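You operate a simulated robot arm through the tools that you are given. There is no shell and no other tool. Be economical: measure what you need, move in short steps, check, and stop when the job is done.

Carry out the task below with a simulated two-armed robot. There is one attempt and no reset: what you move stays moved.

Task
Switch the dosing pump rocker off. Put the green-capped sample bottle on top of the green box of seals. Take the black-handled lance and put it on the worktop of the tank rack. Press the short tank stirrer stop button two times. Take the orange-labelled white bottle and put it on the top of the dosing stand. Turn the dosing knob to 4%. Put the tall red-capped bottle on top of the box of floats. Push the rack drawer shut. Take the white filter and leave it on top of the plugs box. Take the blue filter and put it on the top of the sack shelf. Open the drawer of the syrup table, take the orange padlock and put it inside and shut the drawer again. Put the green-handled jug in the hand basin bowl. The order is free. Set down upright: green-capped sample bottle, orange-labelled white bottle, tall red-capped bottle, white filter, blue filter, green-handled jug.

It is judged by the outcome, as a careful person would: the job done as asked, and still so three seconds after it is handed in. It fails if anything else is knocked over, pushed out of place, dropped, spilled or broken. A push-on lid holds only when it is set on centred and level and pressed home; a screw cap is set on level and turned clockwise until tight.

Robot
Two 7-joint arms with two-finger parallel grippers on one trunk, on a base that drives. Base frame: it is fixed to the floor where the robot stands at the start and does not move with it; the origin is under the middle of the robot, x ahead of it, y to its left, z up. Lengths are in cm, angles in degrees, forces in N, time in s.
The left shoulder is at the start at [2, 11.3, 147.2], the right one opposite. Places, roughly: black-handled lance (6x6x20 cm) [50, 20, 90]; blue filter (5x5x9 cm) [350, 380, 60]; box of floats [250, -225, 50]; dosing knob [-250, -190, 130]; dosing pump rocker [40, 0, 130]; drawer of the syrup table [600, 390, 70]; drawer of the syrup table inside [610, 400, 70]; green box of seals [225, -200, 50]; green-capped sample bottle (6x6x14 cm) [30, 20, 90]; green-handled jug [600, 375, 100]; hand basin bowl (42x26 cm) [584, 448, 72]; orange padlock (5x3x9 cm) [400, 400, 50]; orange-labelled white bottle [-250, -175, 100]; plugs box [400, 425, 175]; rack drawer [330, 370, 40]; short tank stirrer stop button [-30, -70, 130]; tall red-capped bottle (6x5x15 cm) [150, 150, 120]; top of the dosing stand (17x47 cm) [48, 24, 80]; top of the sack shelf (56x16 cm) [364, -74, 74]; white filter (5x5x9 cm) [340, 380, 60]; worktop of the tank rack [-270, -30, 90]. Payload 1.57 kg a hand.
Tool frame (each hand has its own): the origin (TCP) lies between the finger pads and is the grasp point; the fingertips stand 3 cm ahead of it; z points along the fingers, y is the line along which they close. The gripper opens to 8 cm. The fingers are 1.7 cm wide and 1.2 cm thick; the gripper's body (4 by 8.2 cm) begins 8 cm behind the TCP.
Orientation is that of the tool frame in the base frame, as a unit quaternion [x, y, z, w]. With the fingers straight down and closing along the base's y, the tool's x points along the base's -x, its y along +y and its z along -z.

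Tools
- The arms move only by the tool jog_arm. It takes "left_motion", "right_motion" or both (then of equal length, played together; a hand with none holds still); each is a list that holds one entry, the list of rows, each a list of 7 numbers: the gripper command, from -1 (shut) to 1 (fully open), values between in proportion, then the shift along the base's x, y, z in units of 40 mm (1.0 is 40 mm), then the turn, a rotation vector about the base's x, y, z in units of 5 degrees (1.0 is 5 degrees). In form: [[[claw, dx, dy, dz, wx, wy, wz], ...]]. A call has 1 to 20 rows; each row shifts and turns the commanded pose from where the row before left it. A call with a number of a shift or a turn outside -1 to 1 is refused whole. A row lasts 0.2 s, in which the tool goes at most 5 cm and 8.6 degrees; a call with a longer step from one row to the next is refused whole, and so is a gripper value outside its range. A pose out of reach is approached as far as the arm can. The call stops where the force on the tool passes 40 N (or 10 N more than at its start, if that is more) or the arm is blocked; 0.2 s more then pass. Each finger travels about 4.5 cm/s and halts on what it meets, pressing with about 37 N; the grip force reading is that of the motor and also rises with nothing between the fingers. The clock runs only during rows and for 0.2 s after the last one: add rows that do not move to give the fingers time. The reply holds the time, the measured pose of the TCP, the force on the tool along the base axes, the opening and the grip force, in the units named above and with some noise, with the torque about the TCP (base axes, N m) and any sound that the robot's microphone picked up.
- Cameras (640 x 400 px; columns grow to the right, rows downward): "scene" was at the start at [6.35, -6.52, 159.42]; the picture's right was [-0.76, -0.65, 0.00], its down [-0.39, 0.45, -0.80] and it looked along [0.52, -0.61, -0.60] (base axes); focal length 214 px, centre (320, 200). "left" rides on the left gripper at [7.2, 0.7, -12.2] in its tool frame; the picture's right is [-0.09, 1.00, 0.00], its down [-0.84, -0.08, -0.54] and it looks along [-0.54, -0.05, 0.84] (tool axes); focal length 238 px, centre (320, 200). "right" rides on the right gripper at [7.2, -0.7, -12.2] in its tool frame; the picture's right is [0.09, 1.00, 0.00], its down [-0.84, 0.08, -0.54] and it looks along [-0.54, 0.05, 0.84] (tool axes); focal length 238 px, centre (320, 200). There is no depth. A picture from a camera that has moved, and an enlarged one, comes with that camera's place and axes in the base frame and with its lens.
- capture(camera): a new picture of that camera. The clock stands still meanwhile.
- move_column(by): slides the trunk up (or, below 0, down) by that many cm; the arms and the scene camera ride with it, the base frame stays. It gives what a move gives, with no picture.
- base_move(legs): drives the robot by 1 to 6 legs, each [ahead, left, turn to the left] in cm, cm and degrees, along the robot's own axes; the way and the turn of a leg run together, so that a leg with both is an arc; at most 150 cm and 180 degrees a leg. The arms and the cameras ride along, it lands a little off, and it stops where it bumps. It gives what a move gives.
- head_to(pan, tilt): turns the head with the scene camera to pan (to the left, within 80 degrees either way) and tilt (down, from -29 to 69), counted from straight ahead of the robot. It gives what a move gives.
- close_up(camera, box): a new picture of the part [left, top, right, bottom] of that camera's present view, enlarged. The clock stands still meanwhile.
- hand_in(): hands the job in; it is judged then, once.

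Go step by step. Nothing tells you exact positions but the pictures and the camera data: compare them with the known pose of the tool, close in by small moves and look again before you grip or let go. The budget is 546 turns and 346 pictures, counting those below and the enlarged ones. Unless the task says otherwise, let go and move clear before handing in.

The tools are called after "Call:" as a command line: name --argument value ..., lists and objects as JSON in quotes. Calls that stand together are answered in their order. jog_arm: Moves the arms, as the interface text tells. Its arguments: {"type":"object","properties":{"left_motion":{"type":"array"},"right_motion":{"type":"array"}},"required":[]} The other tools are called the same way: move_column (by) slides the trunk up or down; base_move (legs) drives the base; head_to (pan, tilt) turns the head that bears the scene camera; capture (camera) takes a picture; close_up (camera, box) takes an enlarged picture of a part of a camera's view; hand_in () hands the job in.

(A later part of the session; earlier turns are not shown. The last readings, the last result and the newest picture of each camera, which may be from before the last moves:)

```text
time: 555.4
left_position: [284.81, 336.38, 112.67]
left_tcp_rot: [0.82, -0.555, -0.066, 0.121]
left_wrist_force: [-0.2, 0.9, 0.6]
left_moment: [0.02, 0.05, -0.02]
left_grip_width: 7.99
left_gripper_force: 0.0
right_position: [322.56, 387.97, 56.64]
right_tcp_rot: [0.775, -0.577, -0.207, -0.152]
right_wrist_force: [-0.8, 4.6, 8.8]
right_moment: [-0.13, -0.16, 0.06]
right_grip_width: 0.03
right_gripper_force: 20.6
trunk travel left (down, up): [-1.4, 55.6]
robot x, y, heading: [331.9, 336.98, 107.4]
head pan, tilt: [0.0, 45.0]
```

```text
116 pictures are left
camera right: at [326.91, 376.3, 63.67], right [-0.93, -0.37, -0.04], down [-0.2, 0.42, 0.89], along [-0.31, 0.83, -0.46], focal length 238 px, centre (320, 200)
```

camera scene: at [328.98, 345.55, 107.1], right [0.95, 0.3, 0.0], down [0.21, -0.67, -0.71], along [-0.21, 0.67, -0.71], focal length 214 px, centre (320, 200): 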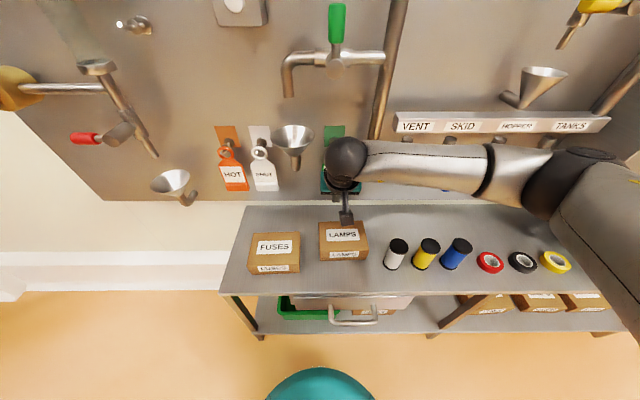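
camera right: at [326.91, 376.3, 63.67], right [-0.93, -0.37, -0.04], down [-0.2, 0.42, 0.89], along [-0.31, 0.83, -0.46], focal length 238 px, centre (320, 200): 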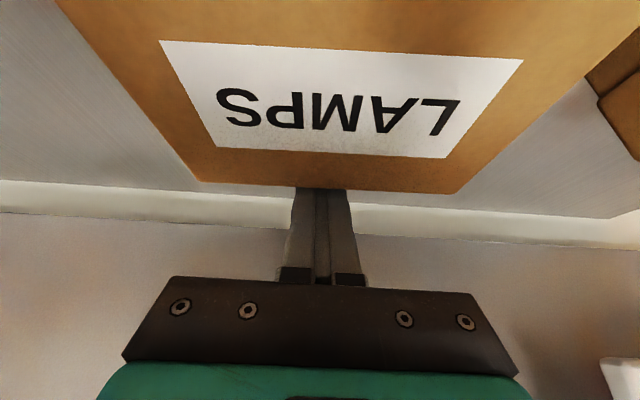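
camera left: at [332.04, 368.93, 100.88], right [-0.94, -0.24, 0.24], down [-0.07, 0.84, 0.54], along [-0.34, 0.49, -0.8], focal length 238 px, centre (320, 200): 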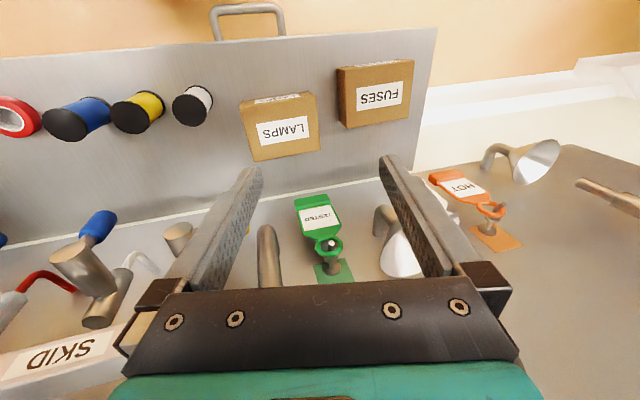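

The fingers hook behind the box, centred. I pull it back about 3.5 cm.

Call:
jog_arm --right_motion '[[[-1, 0.035, -0.11, 0, 0, 0, 0], [-1, 0.035, -0.11, 0, 0, 0, 0], [-1, 0.035, -0.11, 0, 0, 0, 0], [-1, 0.035, -0.11, 0, 0, 0, 0], [-1, 0.035, -0.11, 0, 0, 0, 0], [-1, 0.035, -0.11, 0, 0, 0, 0], [-1, 0.035, -0.11, 0, 0, 0, 0], [-1, 0, 0, 0, 0, 0, 0]]]'

Call:
close_up --camera "scene" --box '[200, 180, 440, 340]'

```text
time: 557.2
left_position: [284.91, 336.5, 112.54]
left_tcp_rot: [0.821, -0.554, -0.065, 0.121]
left_wrist_force: [-0.3, -0.3, -1.0]
left_moment: [-0.01, -0.01, 0.0]
left_grip_width: 7.99
left_gripper_force: 0.1
right_position: [323.69, 384.89, 56.58]
right_tcp_rot: [0.776, -0.576, -0.206, -0.152]
right_wrist_force: [-0.8, 2.8, 4.1]
right_moment: [-0.12, 0.0, -0.03]
right_grip_width: 0.01
right_gripper_force: 21.0
trunk travel left (down, up): [-1.4, 55.6]
robot x, y, heading: [332.2, 336.69, 107.9]
head pan, tilt: [0.0, 45.0]
```

```text
2.50 times, centred on (320, 260) of scene
camera zoom: at [328.98, 345.54, 107.1], right [0.95, 0.3, 0.0], down [0.21, -0.67, -0.71], along [-0.21, 0.67, -0.71], focal length 536 px, centre (320, 50)
```

zoom: 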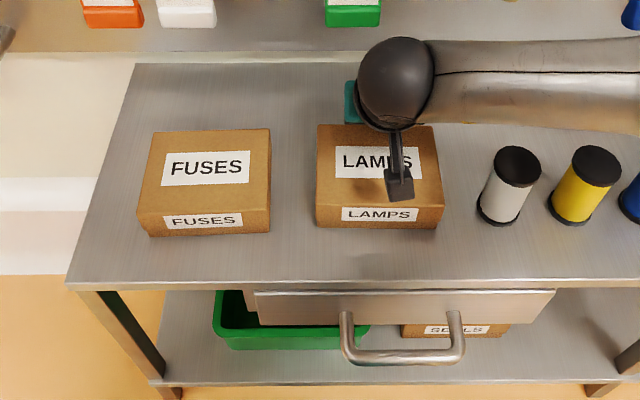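

LAMPS is back in line with FUSES as before. I move the fingers off backwards and up.

Call:
jog_arm --right_motion '[[[-1, -0.08, 0.25, 0, 0, 0, 0], [-1, 0, 0, 0.6, 0, 0, 0], [-1, 0, 0, 0.6, 0, 0, 0], [-1, 0.15, -0.4, 0.6, -0.95, -0.31, 0], [-1, 0.15, -0.5, 0.6, -0.95, -0.31, 0], [-1, 0.15, -0.5, 0.6, -0.95, -0.31, 0], [0, 0.15, -0.5, 0.3, -0.95, -0.31, 0], [1, 0.15, -0.5, 0, -0.95, -0.31, 0], [1, 0.3, 0, 0, -0.95, -0.31, 0], [1, 0.5, 0, 0, 0, 0, 0], [1, 0.5, 0, 0, 0, 0, 0], [1, 0, 0, 0, 0, 0, 0]]]'

Call:
capture --camera "scene"

Call:
capture --camera "right"

```text
time: 559.8
left_position: [285.01, 336.4, 112.67]
left_tcp_rot: [0.821, -0.555, -0.065, 0.121]
left_wrist_force: [-0.1, 0.5, -0.4]
left_moment: [-0.02, 0.0, -0.01]
left_grip_width: 8.03
left_gripper_force: 0.0
right_position: [331.66, 376.13, 69.64]
right_tcp_rot: [0.803, -0.596, 0.006, -0.001]
right_wrist_force: [1.6, -0.2, 1.1]
right_moment: [0.0, 0.01, 0.0]
right_grip_width: 8.02
right_gripper_force: 0.0
trunk travel left (down, up): [-1.4, 55.6]
robot x, y, heading: [332.27, 336.85, 107.6]
head pan, tilt: [0.0, 45.0]
```

```text
114 pictures are left
camera scene: at [328.99, 345.54, 107.1], right [0.95, 0.3, 0.0], down [0.21, -0.67, -0.71], along [-0.21, 0.67, -0.71], focal length 214 px, centre (320, 200)
```

scene: 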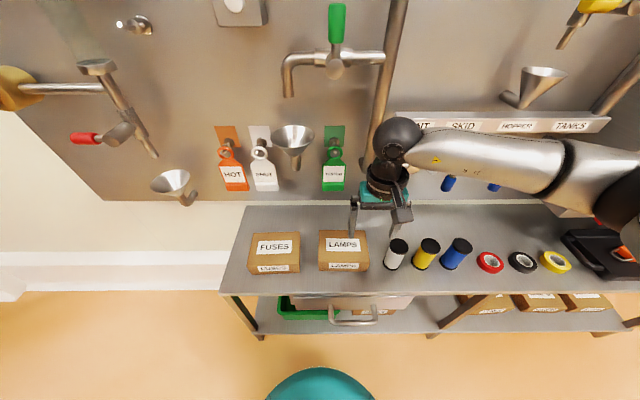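

```text
113 pictures are left
camera right: at [334.38, 369.51, 82.01], right [-0.93, -0.38, -0.01], down [-0.32, 0.78, 0.53], along [-0.2, 0.5, -0.85], focal length 238 px, centre (320, 200)
```

right: 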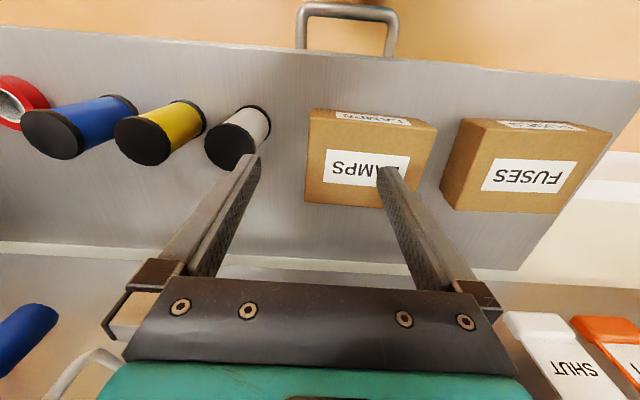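

Boxes look right. The white filter's top is at about [340,381.3]. I move above it with a narrower opening (neighbour 8 cm away).

Call:
jog_arm --right_motion '[[[0.55, 0.7, 0.42, 0, 0, 0, 0], [0.55, 0.7, 0.42, 0, 0, 0, 0], [0.55, 0.62, 0.44, 0, 0, 0, 0], [0.55, 0, 0, 0, 0, 0, 0], [0.55, 0, 0, 0, 0, 0, 0]]]'

Call:
capture --camera "right"

```text
time: 561.0
left_position: [284.78, 336.44, 112.56]
left_tcp_rot: [0.821, -0.554, -0.065, 0.121]
left_wrist_force: [0.0, 0.0, -0.5]
left_moment: [0.0, 0.02, 0.0]
left_grip_width: 8.01
left_gripper_force: 0.1
right_position: [339.89, 381.15, 69.65]
right_tcp_rot: [0.804, -0.595, 0.007, -0.001]
right_wrist_force: [0.6, 1.2, 0.5]
right_moment: [0.02, 0.0, 0.0]
right_grip_width: 6.21
right_gripper_force: 0.1
trunk travel left (down, up): [-1.4, 55.6]
robot x, y, heading: [331.67, 336.74, 107.5]
head pan, tilt: [0.0, 45.0]
```

```text
112 pictures are left
camera right: at [342.47, 374.55, 82.04], right [-0.93, -0.38, -0.01], down [-0.32, 0.78, 0.53], along [-0.2, 0.5, -0.85], focal length 238 px, centre (320, 200)
```

right: 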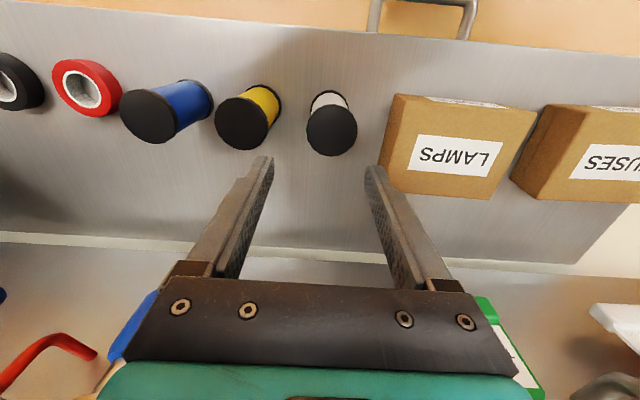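

I shift 1.2 cm and lower around the white filter.

Call:
jog_arm --right_motion '[[[0.6, -0.25, -0.16, -0.3, 0, 0, 0], [0.6, 0, 0, -0.6, 0, 0, 0], [0.6, 0, 0, -0.6, 0, 0, 0], [0.6, 0, 0, -0.6, 0, 0, 0], [0.6, 0, 0, -0.6, 0, 0, 0], [0.6, 0, 0, -0.6, 0, 0, 0], [0.6, 0, 0, -0.2, 0, 0, 0], [0.6, 0, 0, 0, 0, 0, 0]]]'

Call:
capture --camera "right"

```text
time: 562.8
left_position: [284.88, 336.39, 112.67]
left_tcp_rot: [0.821, -0.554, -0.066, 0.121]
left_wrist_force: [1.7, -0.7, -0.6]
left_moment: [-0.03, 0.01, 0.0]
left_grip_width: 8.0
left_gripper_force: 0.1
right_position: [338.61, 380.7, 55.68]
right_tcp_rot: [0.803, -0.596, 0.007, -0.001]
right_wrist_force: [-0.1, -0.3, 0.3]
right_moment: [-0.03, -0.02, -0.01]
right_grip_width: 6.4
right_gripper_force: 0.1
trunk travel left (down, up): [-1.4, 55.6]
robot x, y, heading: [332.09, 336.74, 107.8]
head pan, tilt: [0.0, 45.0]
```

```text
111 pictures are left
camera right: at [341.22, 374.0, 67.96], right [-0.93, -0.38, -0.01], down [-0.32, 0.78, 0.53], along [-0.2, 0.5, -0.85], focal length 238 px, centre (320, 200)
```

right: 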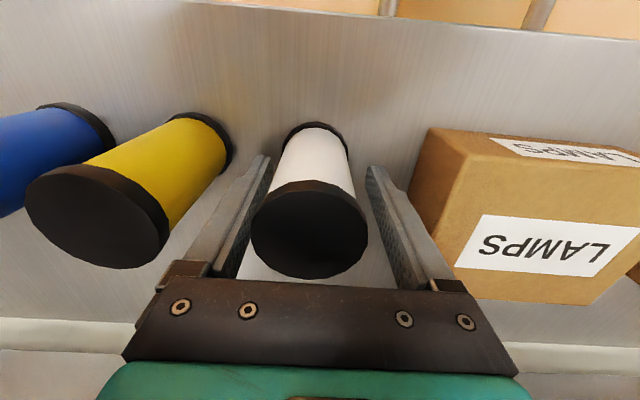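

Centred. I grip and lift.

Call:
jog_arm --right_motion '[[[-1, 0, 0, 0, 0, 0, 0], [-1, 0, 0, 0, 0, 0, 0], [-1, 0, 0, 0, 0, 0, 0], [-1, 0, 0, 0, 0, 0, 0], [-1, 0, 0, 0.4, 0, 0, 0], [-1, 0, 0, 0.6, 0, 0, 0], [-1, 0, 0, 0.6, 0, 0, 0], [-1, 0.05, -0.15, 0.6, 0, 0, 0], [-1, 0.1, -0.3, 0.6, 0, 0, 0], [-1, 0.1, -0.3, 0.6, 0, 0, 0], [-1, 0, 0, 0, 0, 0, 0]]]'

Call:
capture --camera "scene"

```text
time: 565.2
left_position: [285.02, 336.38, 112.62]
left_tcp_rot: [0.82, -0.555, -0.066, 0.121]
left_wrist_force: [0.4, 0.8, -0.8]
left_moment: [0.02, -0.03, -0.01]
left_grip_width: 8.0
left_gripper_force: 0.1
right_position: [339.84, 377.52, 69.31]
right_tcp_rot: [0.803, -0.596, 0.006, 0.0]
right_wrist_force: [0.1, 0.8, -0.8]
right_moment: [0.0, -0.02, 0.0]
right_grip_width: 4.48
right_gripper_force: 36.6
trunk travel left (down, up): [-1.4, 55.6]
robot x, y, heading: [332.05, 336.9, 107.8]
head pan, tilt: [0.0, 45.0]
```

```text
110 pictures are left
camera scene: at [328.98, 345.54, 107.1], right [0.95, 0.3, 0.0], down [0.21, -0.67, -0.71], along [-0.21, 0.67, -0.71], focal length 214 px, centre (320, 200)
```

scene: 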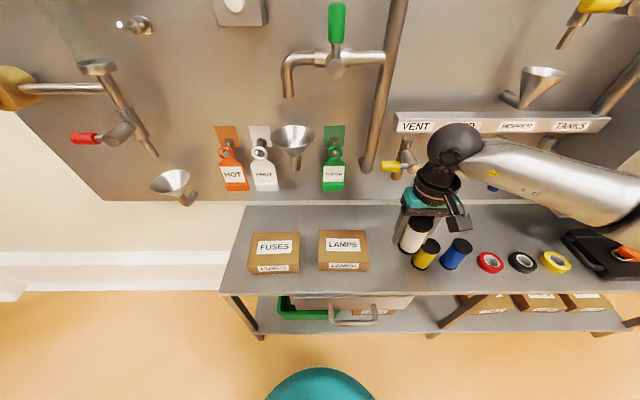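

White filter held. I back off, raise the trunk, and go to the cabinet with the plugs box.

Call:
base_move --legs '[[-25, 0, 0]]'

Call:
move_column --by 40

Call:
move_column --by 15

Call:
base_move --legs '[[0, -50, 0]]'

Call:
head_to --pan -5 --tilt 0

Call:
capture --camera "scene"

```text
time: 567.0
left_position: [292.64, 312.29, 112.59]
left_tcp_rot: [0.821, -0.554, -0.067, 0.121]
left_wrist_force: [-0.2, 0.9, 0.0]
left_moment: [0.01, 0.0, -0.04]
left_grip_width: 8.03
left_gripper_force: 0.0
right_position: [347.55, 353.23, 69.37]
right_tcp_rot: [0.803, -0.596, 0.006, -0.001]
right_wrist_force: [-0.4, 0.3, -0.4]
right_moment: [-0.01, 0.01, 0.02]
right_grip_width: 4.48
right_gripper_force: 37.2
trunk travel left (down, up): [-1.4, 55.6]
robot x, y, heading: [340.04, 312.48, 107.2]
head pan, tilt: [0.0, 45.0]
```

```text
time: 570.9
left_position: [292.53, 312.2, 152.59]
left_tcp_rot: [0.821, -0.555, -0.064, 0.121]
left_wrist_force: [0.3, 0.9, 0.4]
left_moment: [0.01, -0.01, 0.02]
left_grip_width: 8.01
left_gripper_force: 0.0
right_position: [347.42, 353.34, 109.26]
right_tcp_rot: [0.804, -0.595, 0.007, -0.001]
right_wrist_force: [0.8, 0.0, -0.8]
right_moment: [0.01, 0.03, 0.03]
right_grip_width: 4.5
right_gripper_force: 37.1
trunk travel left (down, up): [-41.4, 15.6]
robot x, y, heading: [340.01, 312.59, 107.6]
head pan, tilt: [0.0, 45.0]
```

```text
time: 572.6
left_position: [292.62, 312.31, 167.58]
left_tcp_rot: [0.821, -0.554, -0.065, 0.12]
left_wrist_force: [0.7, 0.5, -0.6]
left_moment: [-0.01, -0.01, 0.0]
left_grip_width: 8.01
left_gripper_force: 0.1
right_position: [347.35, 353.39, 124.18]
right_tcp_rot: [0.803, -0.596, 0.007, -0.002]
right_wrist_force: [-0.5, 0.3, -0.8]
right_moment: [0.01, 0.02, -0.03]
right_grip_width: 4.47
right_gripper_force: 37.5
trunk travel left (down, up): [-56.4, 0.6]
robot x, y, heading: [339.94, 312.92, 107.6]
head pan, tilt: [0.0, 45.0]
```

```text
time: 575.6
left_position: [340.66, 327.45, 167.61]
left_tcp_rot: [0.819, -0.557, -0.065, 0.12]
left_wrist_force: [0.5, -0.1, -0.4]
left_moment: [0.02, 0.02, 0.0]
left_grip_width: 8.02
left_gripper_force: 0.1
right_position: [395.69, 368.58, 124.29]
right_tcp_rot: [0.802, -0.597, 0.006, -0.001]
right_wrist_force: [-0.2, -0.4, -0.5]
right_moment: [-0.03, 0.02, 0.01]
right_grip_width: 4.46
right_gripper_force: 37.1
trunk travel left (down, up): [-56.4, 0.6]
robot x, y, heading: [387.75, 327.88, 107.2]
head pan, tilt: [0.0, 45.0]
```

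```text
time: 576.7
left_position: [340.54, 327.46, 167.56]
left_tcp_rot: [0.82, -0.556, -0.065, 0.12]
left_wrist_force: [-1.3, 0.1, 0.1]
left_moment: [0.0, 0.02, -0.03]
left_grip_width: 8.0
left_gripper_force: 0.1
right_position: [395.68, 368.59, 124.21]
right_tcp_rot: [0.802, -0.597, 0.006, -0.001]
right_wrist_force: [0.2, -0.5, -0.4]
right_moment: [0.0, 0.0, 0.0]
right_grip_width: 4.45
right_gripper_force: 37.2
trunk travel left (down, up): [-56.4, 0.6]
robot x, y, heading: [387.74, 327.4, 107.3]
head pan, tilt: [-5.0, 0.0]
```

```text
109 pictures are left
camera scene: at [385.2, 337.51, 169.18], right [0.98, 0.21, 0.0], down [0.0, 0.0, -1.0], along [-0.21, 0.98, 0.0], focal length 214 px, centre (320, 200)
```

scene: 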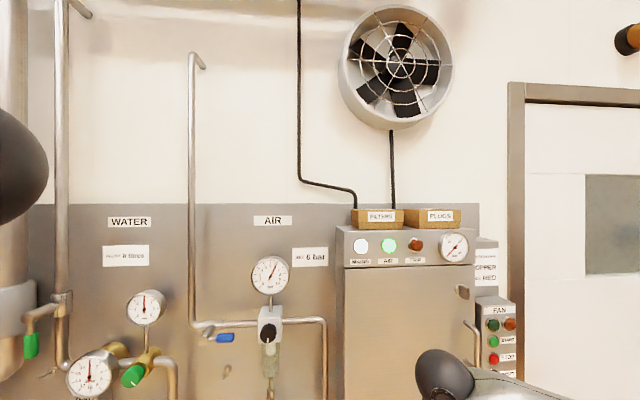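

The plugs box (top z≈166) is too far in for a tool-down placement, so I must re-grip the filter with the hand tilted forward ~60°. I return to the bench to set it down at its old spot.

Call:
base_move --legs '[[0, 50, 0]]'

Call:
move_column --by -40

Call:
move_column --by -15

Call:
base_move --legs '[[24, 0, 0]]'

Call:
head_to --pan 0 --tilt 45

Call:
capture --camera "right"

Call:
close_up --camera "scene" --box '[220, 160, 520, 330]'

```text
time: 579.7
left_position: [291.42, 312.34, 167.66]
left_tcp_rot: [0.819, -0.557, -0.066, 0.121]
left_wrist_force: [0.2, 0.1, 0.3]
left_moment: [-0.01, -0.03, 0.03]
left_grip_width: 7.99
left_gripper_force: 0.2
right_position: [346.59, 353.26, 124.32]
right_tcp_rot: [0.801, -0.598, 0.006, -0.001]
right_wrist_force: [-0.7, 0.2, -0.8]
right_moment: [0.01, -0.02, -0.02]
right_grip_width: 4.45
right_gripper_force: 37.0
trunk travel left (down, up): [-56.4, 0.6]
robot x, y, heading: [338.84, 312.54, 107.3]
head pan, tilt: [-5.0, 0.0]
```

```text
time: 583.5
left_position: [291.4, 312.5, 127.6]
left_tcp_rot: [0.819, -0.558, -0.066, 0.12]
left_wrist_force: [-0.8, -0.4, -0.3]
left_moment: [-0.03, -0.01, 0.01]
left_grip_width: 7.99
left_gripper_force: 0.1
right_position: [346.57, 353.17, 84.33]
right_tcp_rot: [0.801, -0.598, 0.006, -0.001]
right_wrist_force: [0.7, -1.1, -0.4]
right_moment: [0.03, -0.03, 0.03]
right_grip_width: 4.44
right_gripper_force: 37.7
trunk travel left (down, up): [-16.4, 40.6]
robot x, y, heading: [338.62, 312.78, 107.3]
head pan, tilt: [-5.0, 0.0]
```

```text
time: 585.3
left_position: [291.37, 312.31, 112.54]
left_tcp_rot: [0.82, -0.556, -0.066, 0.12]
left_wrist_force: [-0.3, 0.6, 0.1]
left_moment: [0.02, 0.04, -0.05]
left_grip_width: 7.99
left_gripper_force: 0.1
right_position: [346.67, 353.17, 69.21]
right_tcp_rot: [0.802, -0.598, 0.006, -0.001]
right_wrist_force: [0.2, -0.4, -0.8]
right_moment: [0.02, 0.01, -0.02]
right_grip_width: 4.44
right_gripper_force: 36.8
trunk travel left (down, up): [-1.4, 55.6]
robot x, y, heading: [338.44, 312.33, 107.3]
head pan, tilt: [-5.0, 0.0]
```

```text
time: 587.0
left_position: [284.63, 334.93, 112.56]
left_tcp_rot: [0.819, -0.556, -0.067, 0.12]
left_wrist_force: [0.4, 0.1, -0.9]
left_moment: [0.01, -0.01, 0.0]
left_grip_width: 8.0
left_gripper_force: 0.0
right_position: [339.45, 375.88, 69.16]
right_tcp_rot: [0.802, -0.598, 0.006, -0.001]
right_wrist_force: [0.0, 0.0, -0.7]
right_moment: [0.02, 0.0, -0.03]
right_grip_width: 4.45
right_gripper_force: 37.2
trunk travel left (down, up): [-1.4, 55.6]
robot x, y, heading: [331.78, 335.07, 107.3]
head pan, tilt: [-5.0, 0.0]
```

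```text
time: 588.2
left_position: [284.39, 334.97, 112.63]
left_tcp_rot: [0.819, -0.557, -0.066, 0.121]
left_wrist_force: [0.7, -0.1, 0.2]
left_moment: [-0.01, -0.01, -0.03]
left_grip_width: 7.99
left_gripper_force: 0.1
right_position: [339.51, 375.72, 69.16]
right_tcp_rot: [0.802, -0.597, 0.006, -0.001]
right_wrist_force: [-0.6, 1.0, -0.3]
right_moment: [0.01, 0.01, 0.0]
right_grip_width: 4.45
right_gripper_force: 36.6
trunk travel left (down, up): [-1.4, 55.6]
robot x, y, heading: [331.41, 335.09, 107.4]
head pan, tilt: [0.0, 45.0]
```

```text
108 pictures are left
camera right: at [342.2, 369.16, 81.57], right [-0.93, -0.37, -0.01], down [-0.32, 0.78, 0.53], along [-0.19, 0.5, -0.85], focal length 238 px, centre (320, 200)
```

right: 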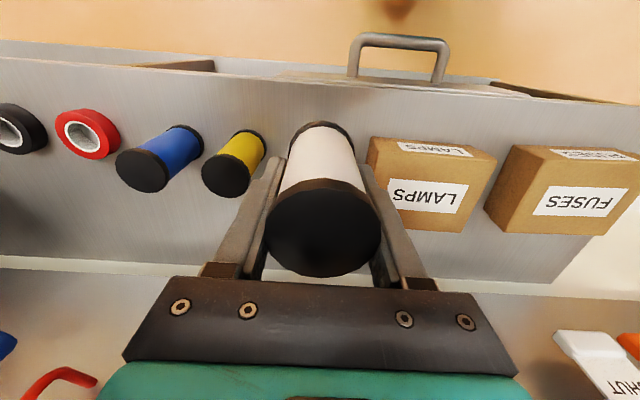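

```text
2.13 times, centred on (370, 245) of scene
camera zoom: at [328.58, 343.83, 107.1], right [0.95, 0.3, 0.0], down [0.21, -0.67, -0.71], along [-0.21, 0.68, -0.71], focal length 458 px, centre (213, 104)
```

zoom: 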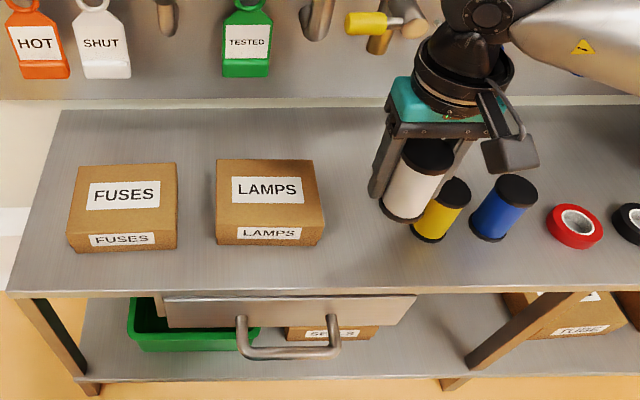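

I set the white filter down near its old spot.

Call:
jog_arm --right_motion '[[[-1, -0.2, 0.8, 0, 0, 0, 0], [-1, 0, 0, -0.7, 0, 0, 0], [-1, 0, 0, -0.7, 0, 0, 0], [-1, 0, 0, -0.7, 0, 0, 0], [-1, 0, 0, -0.7, 0, 0, 0], [-1, 0, 0, -0.3, 0, 0, 0], [-1, 0, 0, -0.1, 0, 0, 0], [-1, 0, 0, -0.06, 0, 0, 0], [-1, 0, 0, -0.06, 0, 0, 0], [-1, 0, 0, 0, 0, 0, 0]]]'

Call:
capture --camera "right"

```text
time: 590.4
left_position: [284.44, 334.94, 112.54]
left_tcp_rot: [0.819, -0.557, -0.065, 0.12]
left_wrist_force: [0.1, 0.7, -0.4]
left_moment: [-0.02, 0.02, 0.01]
left_grip_width: 8.0
left_gripper_force: 0.0
right_position: [338.68, 379.02, 55.76]
right_tcp_rot: [0.803, -0.596, 0.005, -0.001]
right_wrist_force: [-0.2, -1.1, -0.3]
right_moment: [0.04, 0.05, -0.01]
right_grip_width: 4.45
right_gripper_force: 36.7
trunk travel left (down, up): [-1.4, 55.6]
robot x, y, heading: [331.78, 335.14, 107.5]
head pan, tilt: [0.0, 45.0]
```

```text
106 pictures are left
camera right: at [341.42, 372.36, 68.17], right [-0.93, -0.37, -0.01], down [-0.32, 0.78, 0.53], along [-0.19, 0.5, -0.85], focal length 238 px, centre (320, 200)
```

right: 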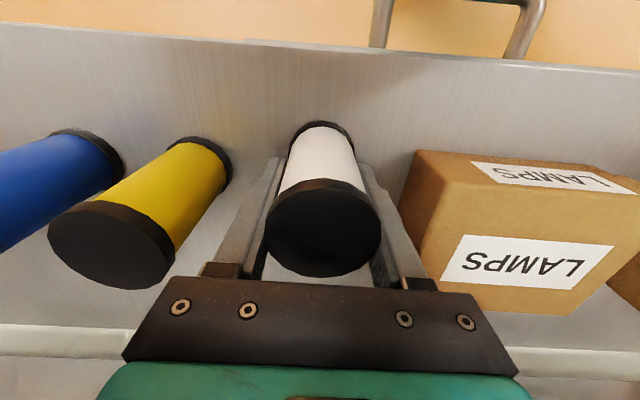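

Call:
jog_arm --right_motion '[[[-1, 0, 0, -0.05, 0, 0, 0], [-1, 0, 0, -0.05, 0, 0, 0], [-1, 0, 0, 0, 0, 0, 0]]]'

Call:
jog_arm --right_motion '[[[0, 0, 0, 0, 0, 0, 0], [0.3, 0, 0, 0, 0, 0, 0], [0.6, 0, 0, 0, 0, 0, 0], [0.6, 0, 0, 0, 0, 0, 0], [0.6, 0, 0, 0.6, 0, 0, 0], [0.6, 0, 0, 0.6, 0, 0, 0], [0.6, 0, 0, 0.6, 0, 0, 0], [0.6, 0.1, -0.3, 0.6, 0, 0, 0], [0.6, 0.1, -0.4, 0.3, 0, 0, 0], [0.6, 0.15, -0.5, 0, 0, 0, 0], [0.6, 0.15, -0.5, 0, 0, 0, 0], [0.6, 0.15, -0.5, 0, 0, 0, 0]]]'

Call:
capture --camera "right"

```text
time: 591.2
left_position: [284.49, 334.88, 112.67]
left_tcp_rot: [0.819, -0.557, -0.066, 0.12]
left_wrist_force: [-0.3, -0.3, 0.7]
left_moment: [-0.04, 0.01, 0.01]
left_grip_width: 8.01
left_gripper_force: 0.0
right_position: [338.71, 379.11, 55.69]
right_tcp_rot: [0.802, -0.598, 0.004, -0.002]
right_wrist_force: [4.3, -4.4, 21.0]
right_moment: [-0.5, 0.05, 0.07]
right_grip_width: 4.4
right_gripper_force: 37.5
trunk travel left (down, up): [-1.4, 55.6]
robot x, y, heading: [331.63, 335.02, 107.3]
head pan, tilt: [0.0, 45.0]
```

```text
time: 593.8
left_position: [284.42, 334.99, 112.59]
left_tcp_rot: [0.819, -0.557, -0.067, 0.12]
left_wrist_force: [-0.4, 0.2, 0.1]
left_moment: [0.01, 0.01, 0.0]
left_grip_width: 7.99
left_gripper_force: 0.1
right_position: [341.28, 370.21, 66.53]
right_tcp_rot: [0.802, -0.598, 0.006, -0.001]
right_wrist_force: [0.0, -0.7, -0.3]
right_moment: [-0.01, -0.01, 0.0]
right_grip_width: 6.39
right_gripper_force: 0.0
trunk travel left (down, up): [-1.4, 55.6]
robot x, y, heading: [331.72, 335.01, 107.6]
head pan, tilt: [0.0, 45.0]
```

```text
105 pictures are left
camera right: at [343.93, 363.48, 78.87], right [-0.93, -0.37, -0.01], down [-0.32, 0.78, 0.53], along [-0.19, 0.5, -0.85], focal length 238 px, centre (320, 200)
```

right: 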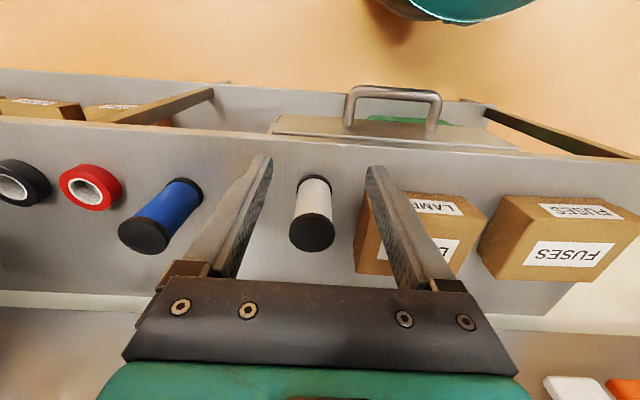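

The white filter stands upright. Now I tilt the right hand 60° forward (moving the base back a bit for room).

Call:
base_move --legs '[[-14, 0, 0]]'

Call:
jog_arm --right_motion '[[[0.6, 0, 0, 0, 0.95, 0.31, 0], [0.6, 0, 0, 0, 0.95, 0.31, 0], [0.6, 0, 0, 0, 0.95, 0.31, 0], [0.6, 0, 0, 0, 0.95, 0.31, 0], [0.6, -0.04, 0.12, 0, 0.95, 0.31, 0], [0.6, -0.04, 0.12, 0, 0.95, 0.31, 0], [0.6, -0.04, 0.12, 0, 0.95, 0.31, 0], [0.6, -0.04, 0.12, 0, 0.95, 0.31, 0], [0.6, -0.04, 0.12, 0, 0.95, 0.31, 0], [0.6, -0.04, 0.12, 0, 0.95, 0.31, 0], [0.6, -0.04, 0.12, 0, 0.95, 0.31, 0], [0.6, -0.04, 0.12, 0, 0.95, 0.31, 0], [0.6, 0, 0, 0, 0, 0, 0]]]'

Call:
capture --camera "right"

Call:
capture --camera "scene"

```text
time: 595.1
left_position: [288.76, 321.37, 112.66]
left_tcp_rot: [0.82, -0.555, -0.067, 0.12]
left_wrist_force: [0.7, 0.8, 0.0]
left_moment: [0.01, -0.02, 0.01]
left_grip_width: 7.98
left_gripper_force: 0.1
right_position: [345.29, 356.85, 66.49]
right_tcp_rot: [0.802, -0.597, 0.007, -0.001]
right_wrist_force: [-0.4, 1.2, 0.0]
right_moment: [0.02, 0.0, 0.0]
right_grip_width: 6.39
right_gripper_force: 0.1
trunk travel left (down, up): [-1.4, 55.6]
robot x, y, heading: [335.89, 321.96, 107.8]
head pan, tilt: [0.0, 45.0]
```

```text
time: 597.9
left_position: [288.67, 321.34, 112.72]
left_tcp_rot: [0.821, -0.555, -0.065, 0.12]
left_wrist_force: [0.0, 0.3, -1.0]
left_moment: [-0.01, -0.02, 0.01]
left_grip_width: 8.02
left_gripper_force: 0.1
right_position: [344.44, 359.78, 66.48]
right_tcp_rot: [0.756, -0.562, -0.271, -0.196]
right_wrist_force: [-0.3, -0.6, 0.5]
right_moment: [-0.02, 0.0, -0.03]
right_grip_width: 6.41
right_gripper_force: 0.1
right hand out of reach, approached as far as the arm can: row 6, 7, 8, 9, 10, 11, 12
trunk travel left (down, up): [-1.4, 55.6]
robot x, y, heading: [335.87, 321.63, 107.2]
head pan, tilt: [0.0, 45.0]
```

```text
104 pictures are left
camera right: at [349.08, 347.26, 71.46], right [-0.93, -0.36, -0.05], down [-0.16, 0.27, 0.95], along [-0.33, 0.89, -0.31], focal length 238 px, centre (320, 200)
```

right: 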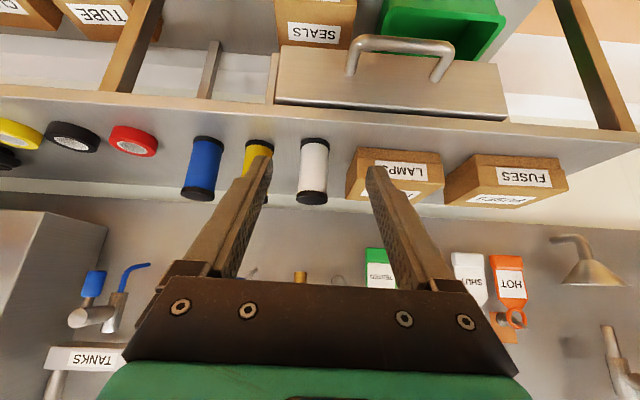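

```text
103 pictures are left
camera scene: at [332.73, 330.47, 107.1], right [0.95, 0.3, 0.0], down [0.21, -0.67, -0.71], along [-0.21, 0.67, -0.71], focal length 214 px, centre (320, 200)
```

scene: 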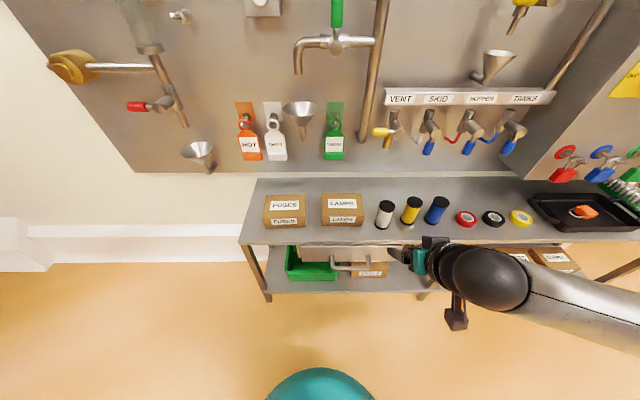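

Tilt is about 40° here; extending forward should allow more. I move the hand toward the filter.

Call:
jog_arm --right_motion '[[[0.6, -0.2, 0.4, -0.1, 0.3, 0.1, 0], [0.6, -0.2, 0.5, -0.2, 0.95, 0.31, 0], [0.6, -0.2, 0.5, -0.2, 0.95, 0.31, 0], [0.6, -0.2, 0.5, -0.2, 0.95, 0.31, 0], [0.6, -0.1, 0.4, -0.2, 0.95, 0.31, 0], [0.6, 0, 0, 0, 0, 0, 0]]]'

Call:
capture --camera "right"

```text
time: 599.3
left_position: [288.6, 321.49, 112.73]
left_tcp_rot: [0.82, -0.556, -0.066, 0.12]
left_wrist_force: [-1.0, 0.4, -0.7]
left_moment: [-0.03, 0.01, 0.01]
left_grip_width: 7.96
left_gripper_force: 0.1
right_position: [342.93, 362.46, 66.88]
right_tcp_rot: [0.757, -0.54, -0.315, -0.193]
right_wrist_force: [-0.3, -0.5, -0.2]
right_moment: [-0.02, -0.03, 0.0]
right_grip_width: 6.42
right_gripper_force: 0.1
right hand out of reach, approached as far as the arm can: row 2, 3, 4, 5
trunk travel left (down, up): [-1.4, 55.6]
robot x, y, heading: [335.95, 321.43, 107.5]
head pan, tilt: [0.0, 45.0]
```

```text
102 pictures are left
camera right: at [348.53, 349.95, 70.86], right [-0.91, -0.4, -0.01], down [-0.11, 0.21, 0.97], along [-0.39, 0.89, -0.24], focal length 238 px, centre (320, 200)
```

right: 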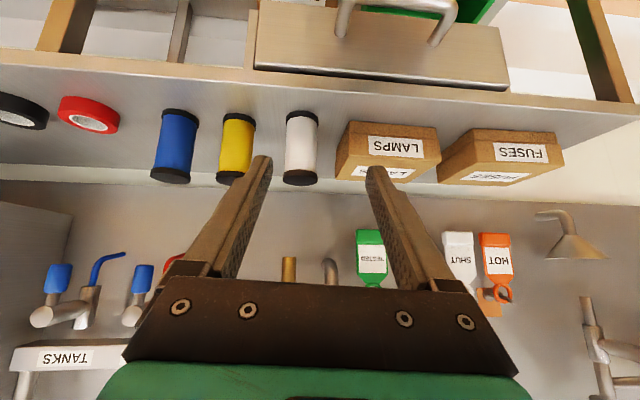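

Call:
jog_arm --right_motion '[[[0.6, 0, 0, -0.5, 0, 0, 0], [0.6, 0, 0, -0.5, 0, 0, 0], [0.6, 0, 0, -0.5, 0, 0, 0], [0.6, 0, 0, -0.5, 0, 0, 0], [0.6, 0, 0, 0, 0, 0, 0]]]'

Call:
capture --camera "right"

```text
time: 600.5
left_position: [288.52, 321.3, 112.56]
left_tcp_rot: [0.82, -0.555, -0.065, 0.12]
left_wrist_force: [1.2, -0.6, -0.2]
left_moment: [-0.01, -0.04, -0.01]
left_grip_width: 8.0
left_gripper_force: 0.0
right_position: [343.07, 362.49, 67.04]
right_tcp_rot: [0.756, -0.54, -0.315, -0.193]
right_wrist_force: [0.0, 0.3, 0.1]
right_moment: [-0.04, 0.02, -0.03]
right_grip_width: 6.4
right_gripper_force: 0.0
right hand out of reach, approached as far as the arm can: row 1, 2, 3, 4
trunk travel left (down, up): [-1.4, 55.6]
robot x, y, heading: [335.73, 321.49, 107.5]
head pan, tilt: [0.0, 45.0]
```

```text
101 pictures are left
camera right: at [348.53, 349.95, 70.87], right [-0.91, -0.4, -0.01], down [-0.11, 0.21, 0.97], along [-0.39, 0.89, -0.24], focal length 238 px, centre (320, 200)
```

right: 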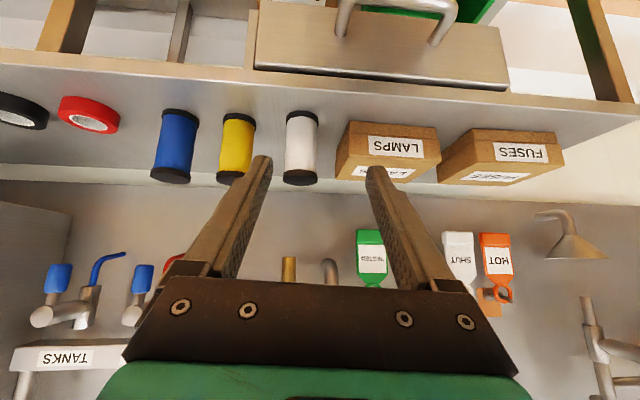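

I reduce the tilt to ~35° so the arm can move, and lower.

Call:
jog_arm --right_motion '[[[0.6, 0, 0, 0, -0.95, -0.31, 0], [0.6, 0, 0, -0.3, -0.95, -0.31, 0], [0.6, -0.1, 0.3, -0.5, 0, 0, 0.3], [0.6, -0.1, 0.3, -0.5, 0, 0, 0.3], [0.6, -0.1, 0.3, -0.5, 0, 0, 0.3], [0.6, 0, 0, 0, 0, 0, 0]]]'

Call:
capture --camera "right"

```text
time: 601.9
left_position: [288.64, 321.45, 112.63]
left_tcp_rot: [0.821, -0.554, -0.065, 0.121]
left_wrist_force: [0.4, -0.9, -0.9]
left_moment: [0.0, -0.04, -0.01]
left_grip_width: 8.01
left_gripper_force: 0.0
right_position: [341.81, 366.14, 59.8]
right_tcp_rot: [0.799, -0.528, -0.254, -0.134]
right_wrist_force: [0.2, -0.4, -0.6]
right_moment: [0.0, -0.01, -0.01]
right_grip_width: 6.39
right_gripper_force: 0.0
trunk travel left (down, up): [-1.4, 55.6]
robot x, y, heading: [335.83, 321.69, 107.6]
head pan, tilt: [0.0, 45.0]
```

```text
100 pictures are left
camera right: at [347.97, 354.91, 66.07], right [-0.88, -0.48, 0.0], down [-0.19, 0.36, 0.92], along [-0.44, 0.8, -0.4], focal length 238 px, centre (320, 200)
```

right: 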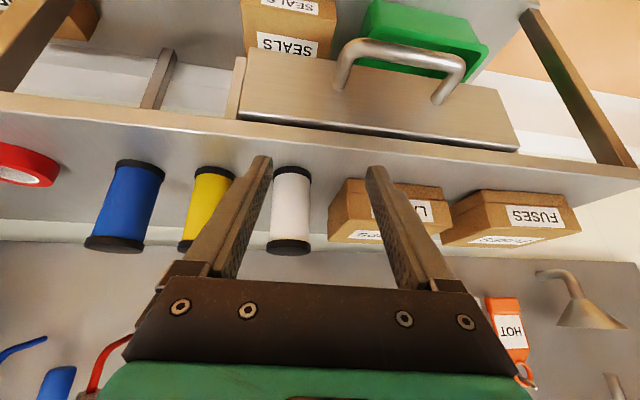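

Call:
base_move --legs '[[6, 0, 0]]'

Call:
jog_arm --right_motion '[[[0.6, 0, 0, -0.3, 0, 0, -1], [0.6, 0, 0, -0.3, 0, 0, -1], [0.6, 0, 0, 0, 0, 0, 0]]]'

Call:
capture --camera "right"

```text
time: 602.9
left_position: [286.88, 327.09, 112.58]
left_tcp_rot: [0.821, -0.555, -0.065, 0.12]
left_wrist_force: [-0.5, 0.2, 0.2]
left_moment: [-0.03, 0.0, 0.02]
left_grip_width: 7.99
left_gripper_force: 0.0
right_position: [339.95, 371.86, 59.97]
right_tcp_rot: [0.8, -0.528, -0.254, -0.134]
right_wrist_force: [0.2, 0.2, 0.2]
right_moment: [-0.01, -0.02, -0.03]
right_grip_width: 6.42
right_gripper_force: 0.1
trunk travel left (down, up): [-1.4, 55.6]
robot x, y, heading: [334.21, 327.17, 107.6]
head pan, tilt: [0.0, 45.0]
```

```text
time: 603.7
left_position: [286.99, 327.08, 112.73]
left_tcp_rot: [0.821, -0.554, -0.066, 0.121]
left_wrist_force: [-0.1, -0.2, -0.5]
left_moment: [-0.02, -0.01, -0.01]
left_grip_width: 8.03
left_gripper_force: 0.1
right_position: [340.11, 371.91, 57.31]
right_tcp_rot: [0.75, -0.596, -0.242, -0.156]
right_wrist_force: [0.1, -0.9, -0.7]
right_moment: [0.0, 0.01, -0.01]
right_grip_width: 6.39
right_gripper_force: 0.0
trunk travel left (down, up): [-1.4, 55.6]
robot x, y, heading: [333.68, 327.37, 107.6]
head pan, tilt: [0.0, 45.0]
```

```text
99 pictures are left
camera right: at [344.24, 359.78, 63.56], right [-0.95, -0.32, 0.0], down [-0.12, 0.38, 0.91], along [-0.29, 0.87, -0.4], focal length 238 px, centre (320, 200)
```

right: 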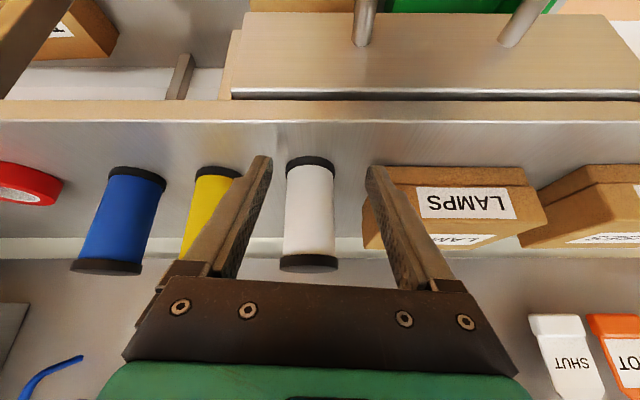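

I advance so that the pads straddle the filter.

Call:
jog_arm --right_motion '[[[0.6, -0.07, 0.45, -0.05, 0, 0, 0], [0.6, -0.07, 0.45, -0.05, 0, 0, 0], [0.6, -0.07, 0.45, -0.05, 0, 0, 0], [0.6, -0.07, 0.4, 0, 0, 0, 0], [0.6, 0, 0, 0, 0, 0, 0]]]'

Call:
capture --camera "right"

Call:
close_up --camera "scene" --box '[260, 160, 520, 330]'

```text
time: 604.9
left_position: [286.9, 327.09, 112.5]
left_tcp_rot: [0.821, -0.555, -0.065, 0.121]
left_wrist_force: [0.3, 1.5, -0.1]
left_moment: [-0.04, 0.0, -0.01]
left_grip_width: 8.02
left_gripper_force: 0.0
right_position: [339.02, 378.81, 56.86]
right_tcp_rot: [0.75, -0.596, -0.241, -0.156]
right_wrist_force: [-0.4, -0.5, 0.4]
right_moment: [-0.01, 0.0, 0.0]
right_grip_width: 6.37
right_gripper_force: 0.2
trunk travel left (down, up): [-1.4, 55.6]
robot x, y, heading: [334.09, 327.6, 107.5]
head pan, tilt: [0.0, 45.0]
```

```text
98 pictures are left
camera right: at [343.15, 366.74, 62.99], right [-0.95, -0.32, 0.0], down [-0.12, 0.38, 0.91], along [-0.29, 0.87, -0.4], focal length 238 px, centre (320, 200)
```

right: 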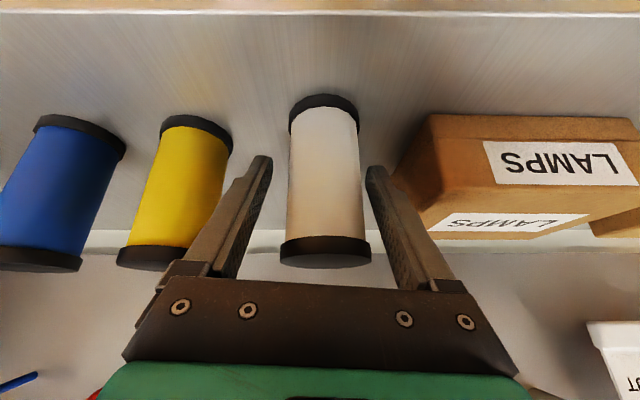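

```text
2.35 times, centred on (390, 245) of scene
camera zoom: at [330.93, 336.17, 107.1], right [0.95, 0.3, 0.0], down [0.21, -0.67, -0.71], along [-0.21, 0.67, -0.71], focal length 505 px, centre (155, 94)
```

zoom: 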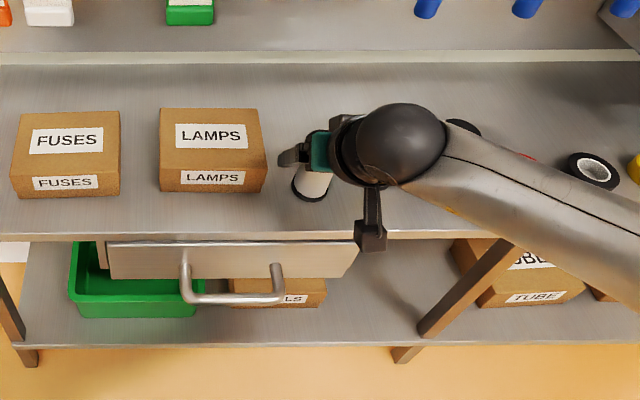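

Nearly centred; 0.8 cm further, then grip and lift.

Call:
jog_arm --right_motion '[[[0.6, -0.07, 0.19, 0, 0, 0, 0], [-1, 0, 0, 0, 0, 0, 0], [-1, 0, 0, 0, 0, 0, 0], [-1, 0, 0, 0, 0, 0, 0], [-1, 0, 0, 0, 0, 0, 0], [-1, 0, 0, 0.3, 0, 0, 0], [-1, 0, 0, 0.5, 0, 0, 0], [-1, 0, 0, 0.5, 0, 0, 0], [-1, 0.1, -0.3, 0.5, 0, 0, 0], [-1, 0.1, -0.3, 0.5, 0, 0, 0], [-1, 0, 0, 0, 0, 0, 0]]]'

Call:
capture --camera "right"

```text
time: 607.3
left_position: [286.78, 327.09, 112.66]
left_tcp_rot: [0.821, -0.555, -0.066, 0.12]
left_wrist_force: [1.2, -0.6, -0.3]
left_moment: [-0.01, 0.02, -0.01]
left_grip_width: 8.0
left_gripper_force: 0.0
right_position: [339.25, 377.39, 65.9]
right_tcp_rot: [0.75, -0.595, -0.242, -0.156]
right_wrist_force: [0.3, -0.1, -1.0]
right_moment: [-0.01, -0.03, 0.04]
right_grip_width: 4.42
right_gripper_force: 36.7
trunk travel left (down, up): [-1.4, 55.6]
robot x, y, heading: [333.97, 327.22, 107.6]
head pan, tilt: [0.0, 45.0]
```

```text
96 pictures are left
camera right: at [343.46, 365.29, 72.26], right [-0.95, -0.32, 0.0], down [-0.12, 0.38, 0.91], along [-0.29, 0.87, -0.4], focal length 238 px, centre (320, 200)
```

right: 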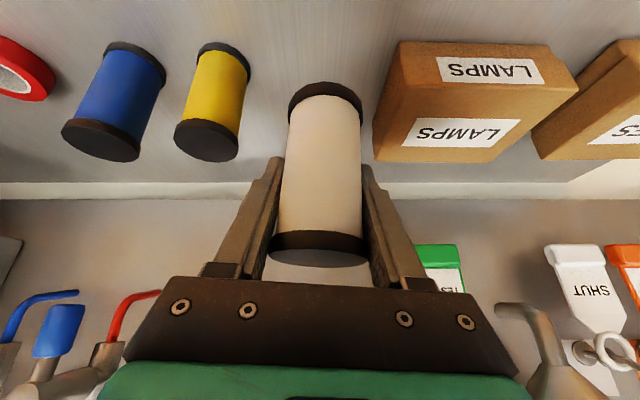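

Filter re-gripped with tilt. I back off, raise fully, and move over to the plugs box.

Call:
base_move --legs '[[-22, 0, 0]]'

Call:
move_column --by 40

Call:
move_column --by 16

Call:
base_move --legs '[[0, -86, 0]]'

Call:
jog_arm --right_motion '[[[-1, 0, 0, 0.7, 0, 0, 0], [-1, 0, 0, 0.7, 0, 0, 0], [-1, 0, 0, 0.7, 0, 0, 0], [-1, 0, 0, 0.7, 0, 0, 0], [-1, 0, 0, 0.7, 0, 0, 0], [-1, 0, 0, 0.7, 0, 0, 0], [-1, 0, 0, 0.7, 0, 0, 0], [-1, 0, 0, 0.7, 0, 0, 0], [-1, 0, 0, 0.7, 0, 0, 0], [-1, 0, 0, 0.7, 0, 0, 0], [-1, 0, 0, 0.7, 0, 0, 0], [-1, 0, 0, 0.7, 0, 0, 0], [-1, 0, 0, 0.7, 0, 0, 0], [-1, 0, 0, 0.7, 0, 0, 0], [-1, 0, 0, 0.7, 0, 0, 0], [-1, 0, 0, 0.7, 0, 0, 0], [-1, 0, 0, 0.7, 0, 0, 0], [-1, 0, 0, 0.7, 0, 0, 0], [-1, 0, 0, 0.6, 0, 0, 0]]]'

Call:
head_to --pan 0 --tilt 0

Call:
capture --camera "scene"

```text
time: 609.0
left_position: [293.5, 305.94, 112.62]
left_tcp_rot: [0.821, -0.554, -0.066, 0.12]
left_wrist_force: [-0.1, 0.0, 0.5]
left_moment: [0.01, -0.01, -0.02]
left_grip_width: 7.99
left_gripper_force: 0.0
right_position: [345.75, 356.32, 65.9]
right_tcp_rot: [0.751, -0.595, -0.241, -0.155]
right_wrist_force: [-0.6, 0.2, -0.8]
right_moment: [-0.01, 0.02, -0.01]
right_grip_width: 4.4
right_gripper_force: 36.9
trunk travel left (down, up): [-1.4, 55.6]
robot x, y, heading: [340.53, 305.86, 107.6]
head pan, tilt: [0.0, 45.0]
```

```text
time: 612.8
left_position: [293.57, 306.07, 152.57]
left_tcp_rot: [0.821, -0.554, -0.065, 0.121]
left_wrist_force: [0.1, -0.5, -0.2]
left_moment: [-0.03, 0.02, 0.04]
left_grip_width: 7.99
left_gripper_force: 0.1
right_position: [345.84, 356.49, 105.87]
right_tcp_rot: [0.751, -0.595, -0.241, -0.156]
right_wrist_force: [-0.1, -0.5, 0.5]
right_moment: [0.02, -0.01, 0.01]
right_grip_width: 4.4
right_gripper_force: 36.8
trunk travel left (down, up): [-41.4, 15.6]
robot x, y, heading: [340.7, 306.48, 107.5]
head pan, tilt: [0.0, 45.0]
```

```text
time: 614.6
left_position: [293.61, 305.97, 168.17]
left_tcp_rot: [0.821, -0.554, -0.066, 0.12]
left_wrist_force: [-0.5, -0.3, -0.2]
left_moment: [-0.03, -0.01, -0.04]
left_grip_width: 8.03
left_gripper_force: 0.0
right_position: [345.78, 356.39, 121.68]
right_tcp_rot: [0.751, -0.595, -0.241, -0.155]
right_wrist_force: [-0.4, -0.2, -1.2]
right_moment: [-0.01, -0.02, 0.02]
right_grip_width: 4.41
right_gripper_force: 36.3
right hand out of reach, approached as far as the arm can: row 1
trunk travel left (down, up): [-57.0, 0.0]
robot x, y, heading: [340.54, 306.38, 107.8]
head pan, tilt: [0.0, 45.0]
```

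```text
time: 619.0
left_position: [372.62, 331.18, 168.22]
left_tcp_rot: [0.821, -0.554, -0.065, 0.12]
left_wrist_force: [0.5, 0.2, -1.0]
left_moment: [0.01, 0.0, 0.01]
left_grip_width: 8.0
left_gripper_force: 0.1
right_position: [424.83, 381.54, 121.55]
right_tcp_rot: [0.751, -0.595, -0.241, -0.155]
right_wrist_force: [0.4, -0.2, -0.9]
right_moment: [-0.02, 0.01, -0.03]
right_grip_width: 4.4
right_gripper_force: 37.7
trunk travel left (down, up): [-57.0, 0.0]
robot x, y, heading: [419.95, 331.75, 107.7]
head pan, tilt: [0.0, 45.0]
```

```text
time: 623.0
left_position: [372.43, 331.23, 168.13]
left_tcp_rot: [0.821, -0.554, -0.065, 0.12]
left_wrist_force: [0.3, 0.2, 0.1]
left_moment: [-0.01, -0.01, 0.01]
left_grip_width: 8.02
left_gripper_force: 0.2
right_position: [424.44, 381.61, 174.53]
right_tcp_rot: [0.751, -0.595, -0.24, -0.156]
right_wrist_force: [-0.1, -0.8, -0.6]
right_moment: [0.02, 0.01, 0.0]
right_grip_width: 4.39
right_gripper_force: 37.4
trunk travel left (down, up): [-57.0, 0.0]
robot x, y, heading: [419.62, 331.36, 107.8]
head pan, tilt: [0.0, 45.0]
```

```text
time: 624.1
left_position: [372.62, 331.19, 168.23]
left_tcp_rot: [0.821, -0.554, -0.066, 0.12]
left_wrist_force: [0.5, -0.7, -0.1]
left_moment: [0.0, -0.01, -0.05]
left_grip_width: 8.0
left_gripper_force: 0.1
right_position: [424.68, 381.68, 174.41]
right_tcp_rot: [0.751, -0.595, -0.241, -0.155]
right_wrist_force: [0.4, 0.7, -1.3]
right_moment: [-0.01, 0.01, 0.02]
right_grip_width: 4.38
right_gripper_force: 37.0
trunk travel left (down, up): [-57.0, 0.0]
robot x, y, heading: [419.92, 331.52, 107.7]
head pan, tilt: [0.0, 0.0]
```

```text
95 pictures are left
camera scene: at [416.35, 341.16, 169.78], right [0.95, 0.3, 0.0], down [0.0, 0.0, -1.0], along [-0.3, 0.95, 0.0], focal length 214 px, centre (320, 200)
```

scene: 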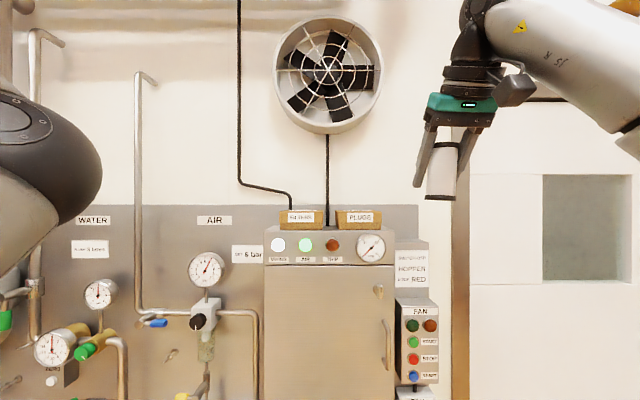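

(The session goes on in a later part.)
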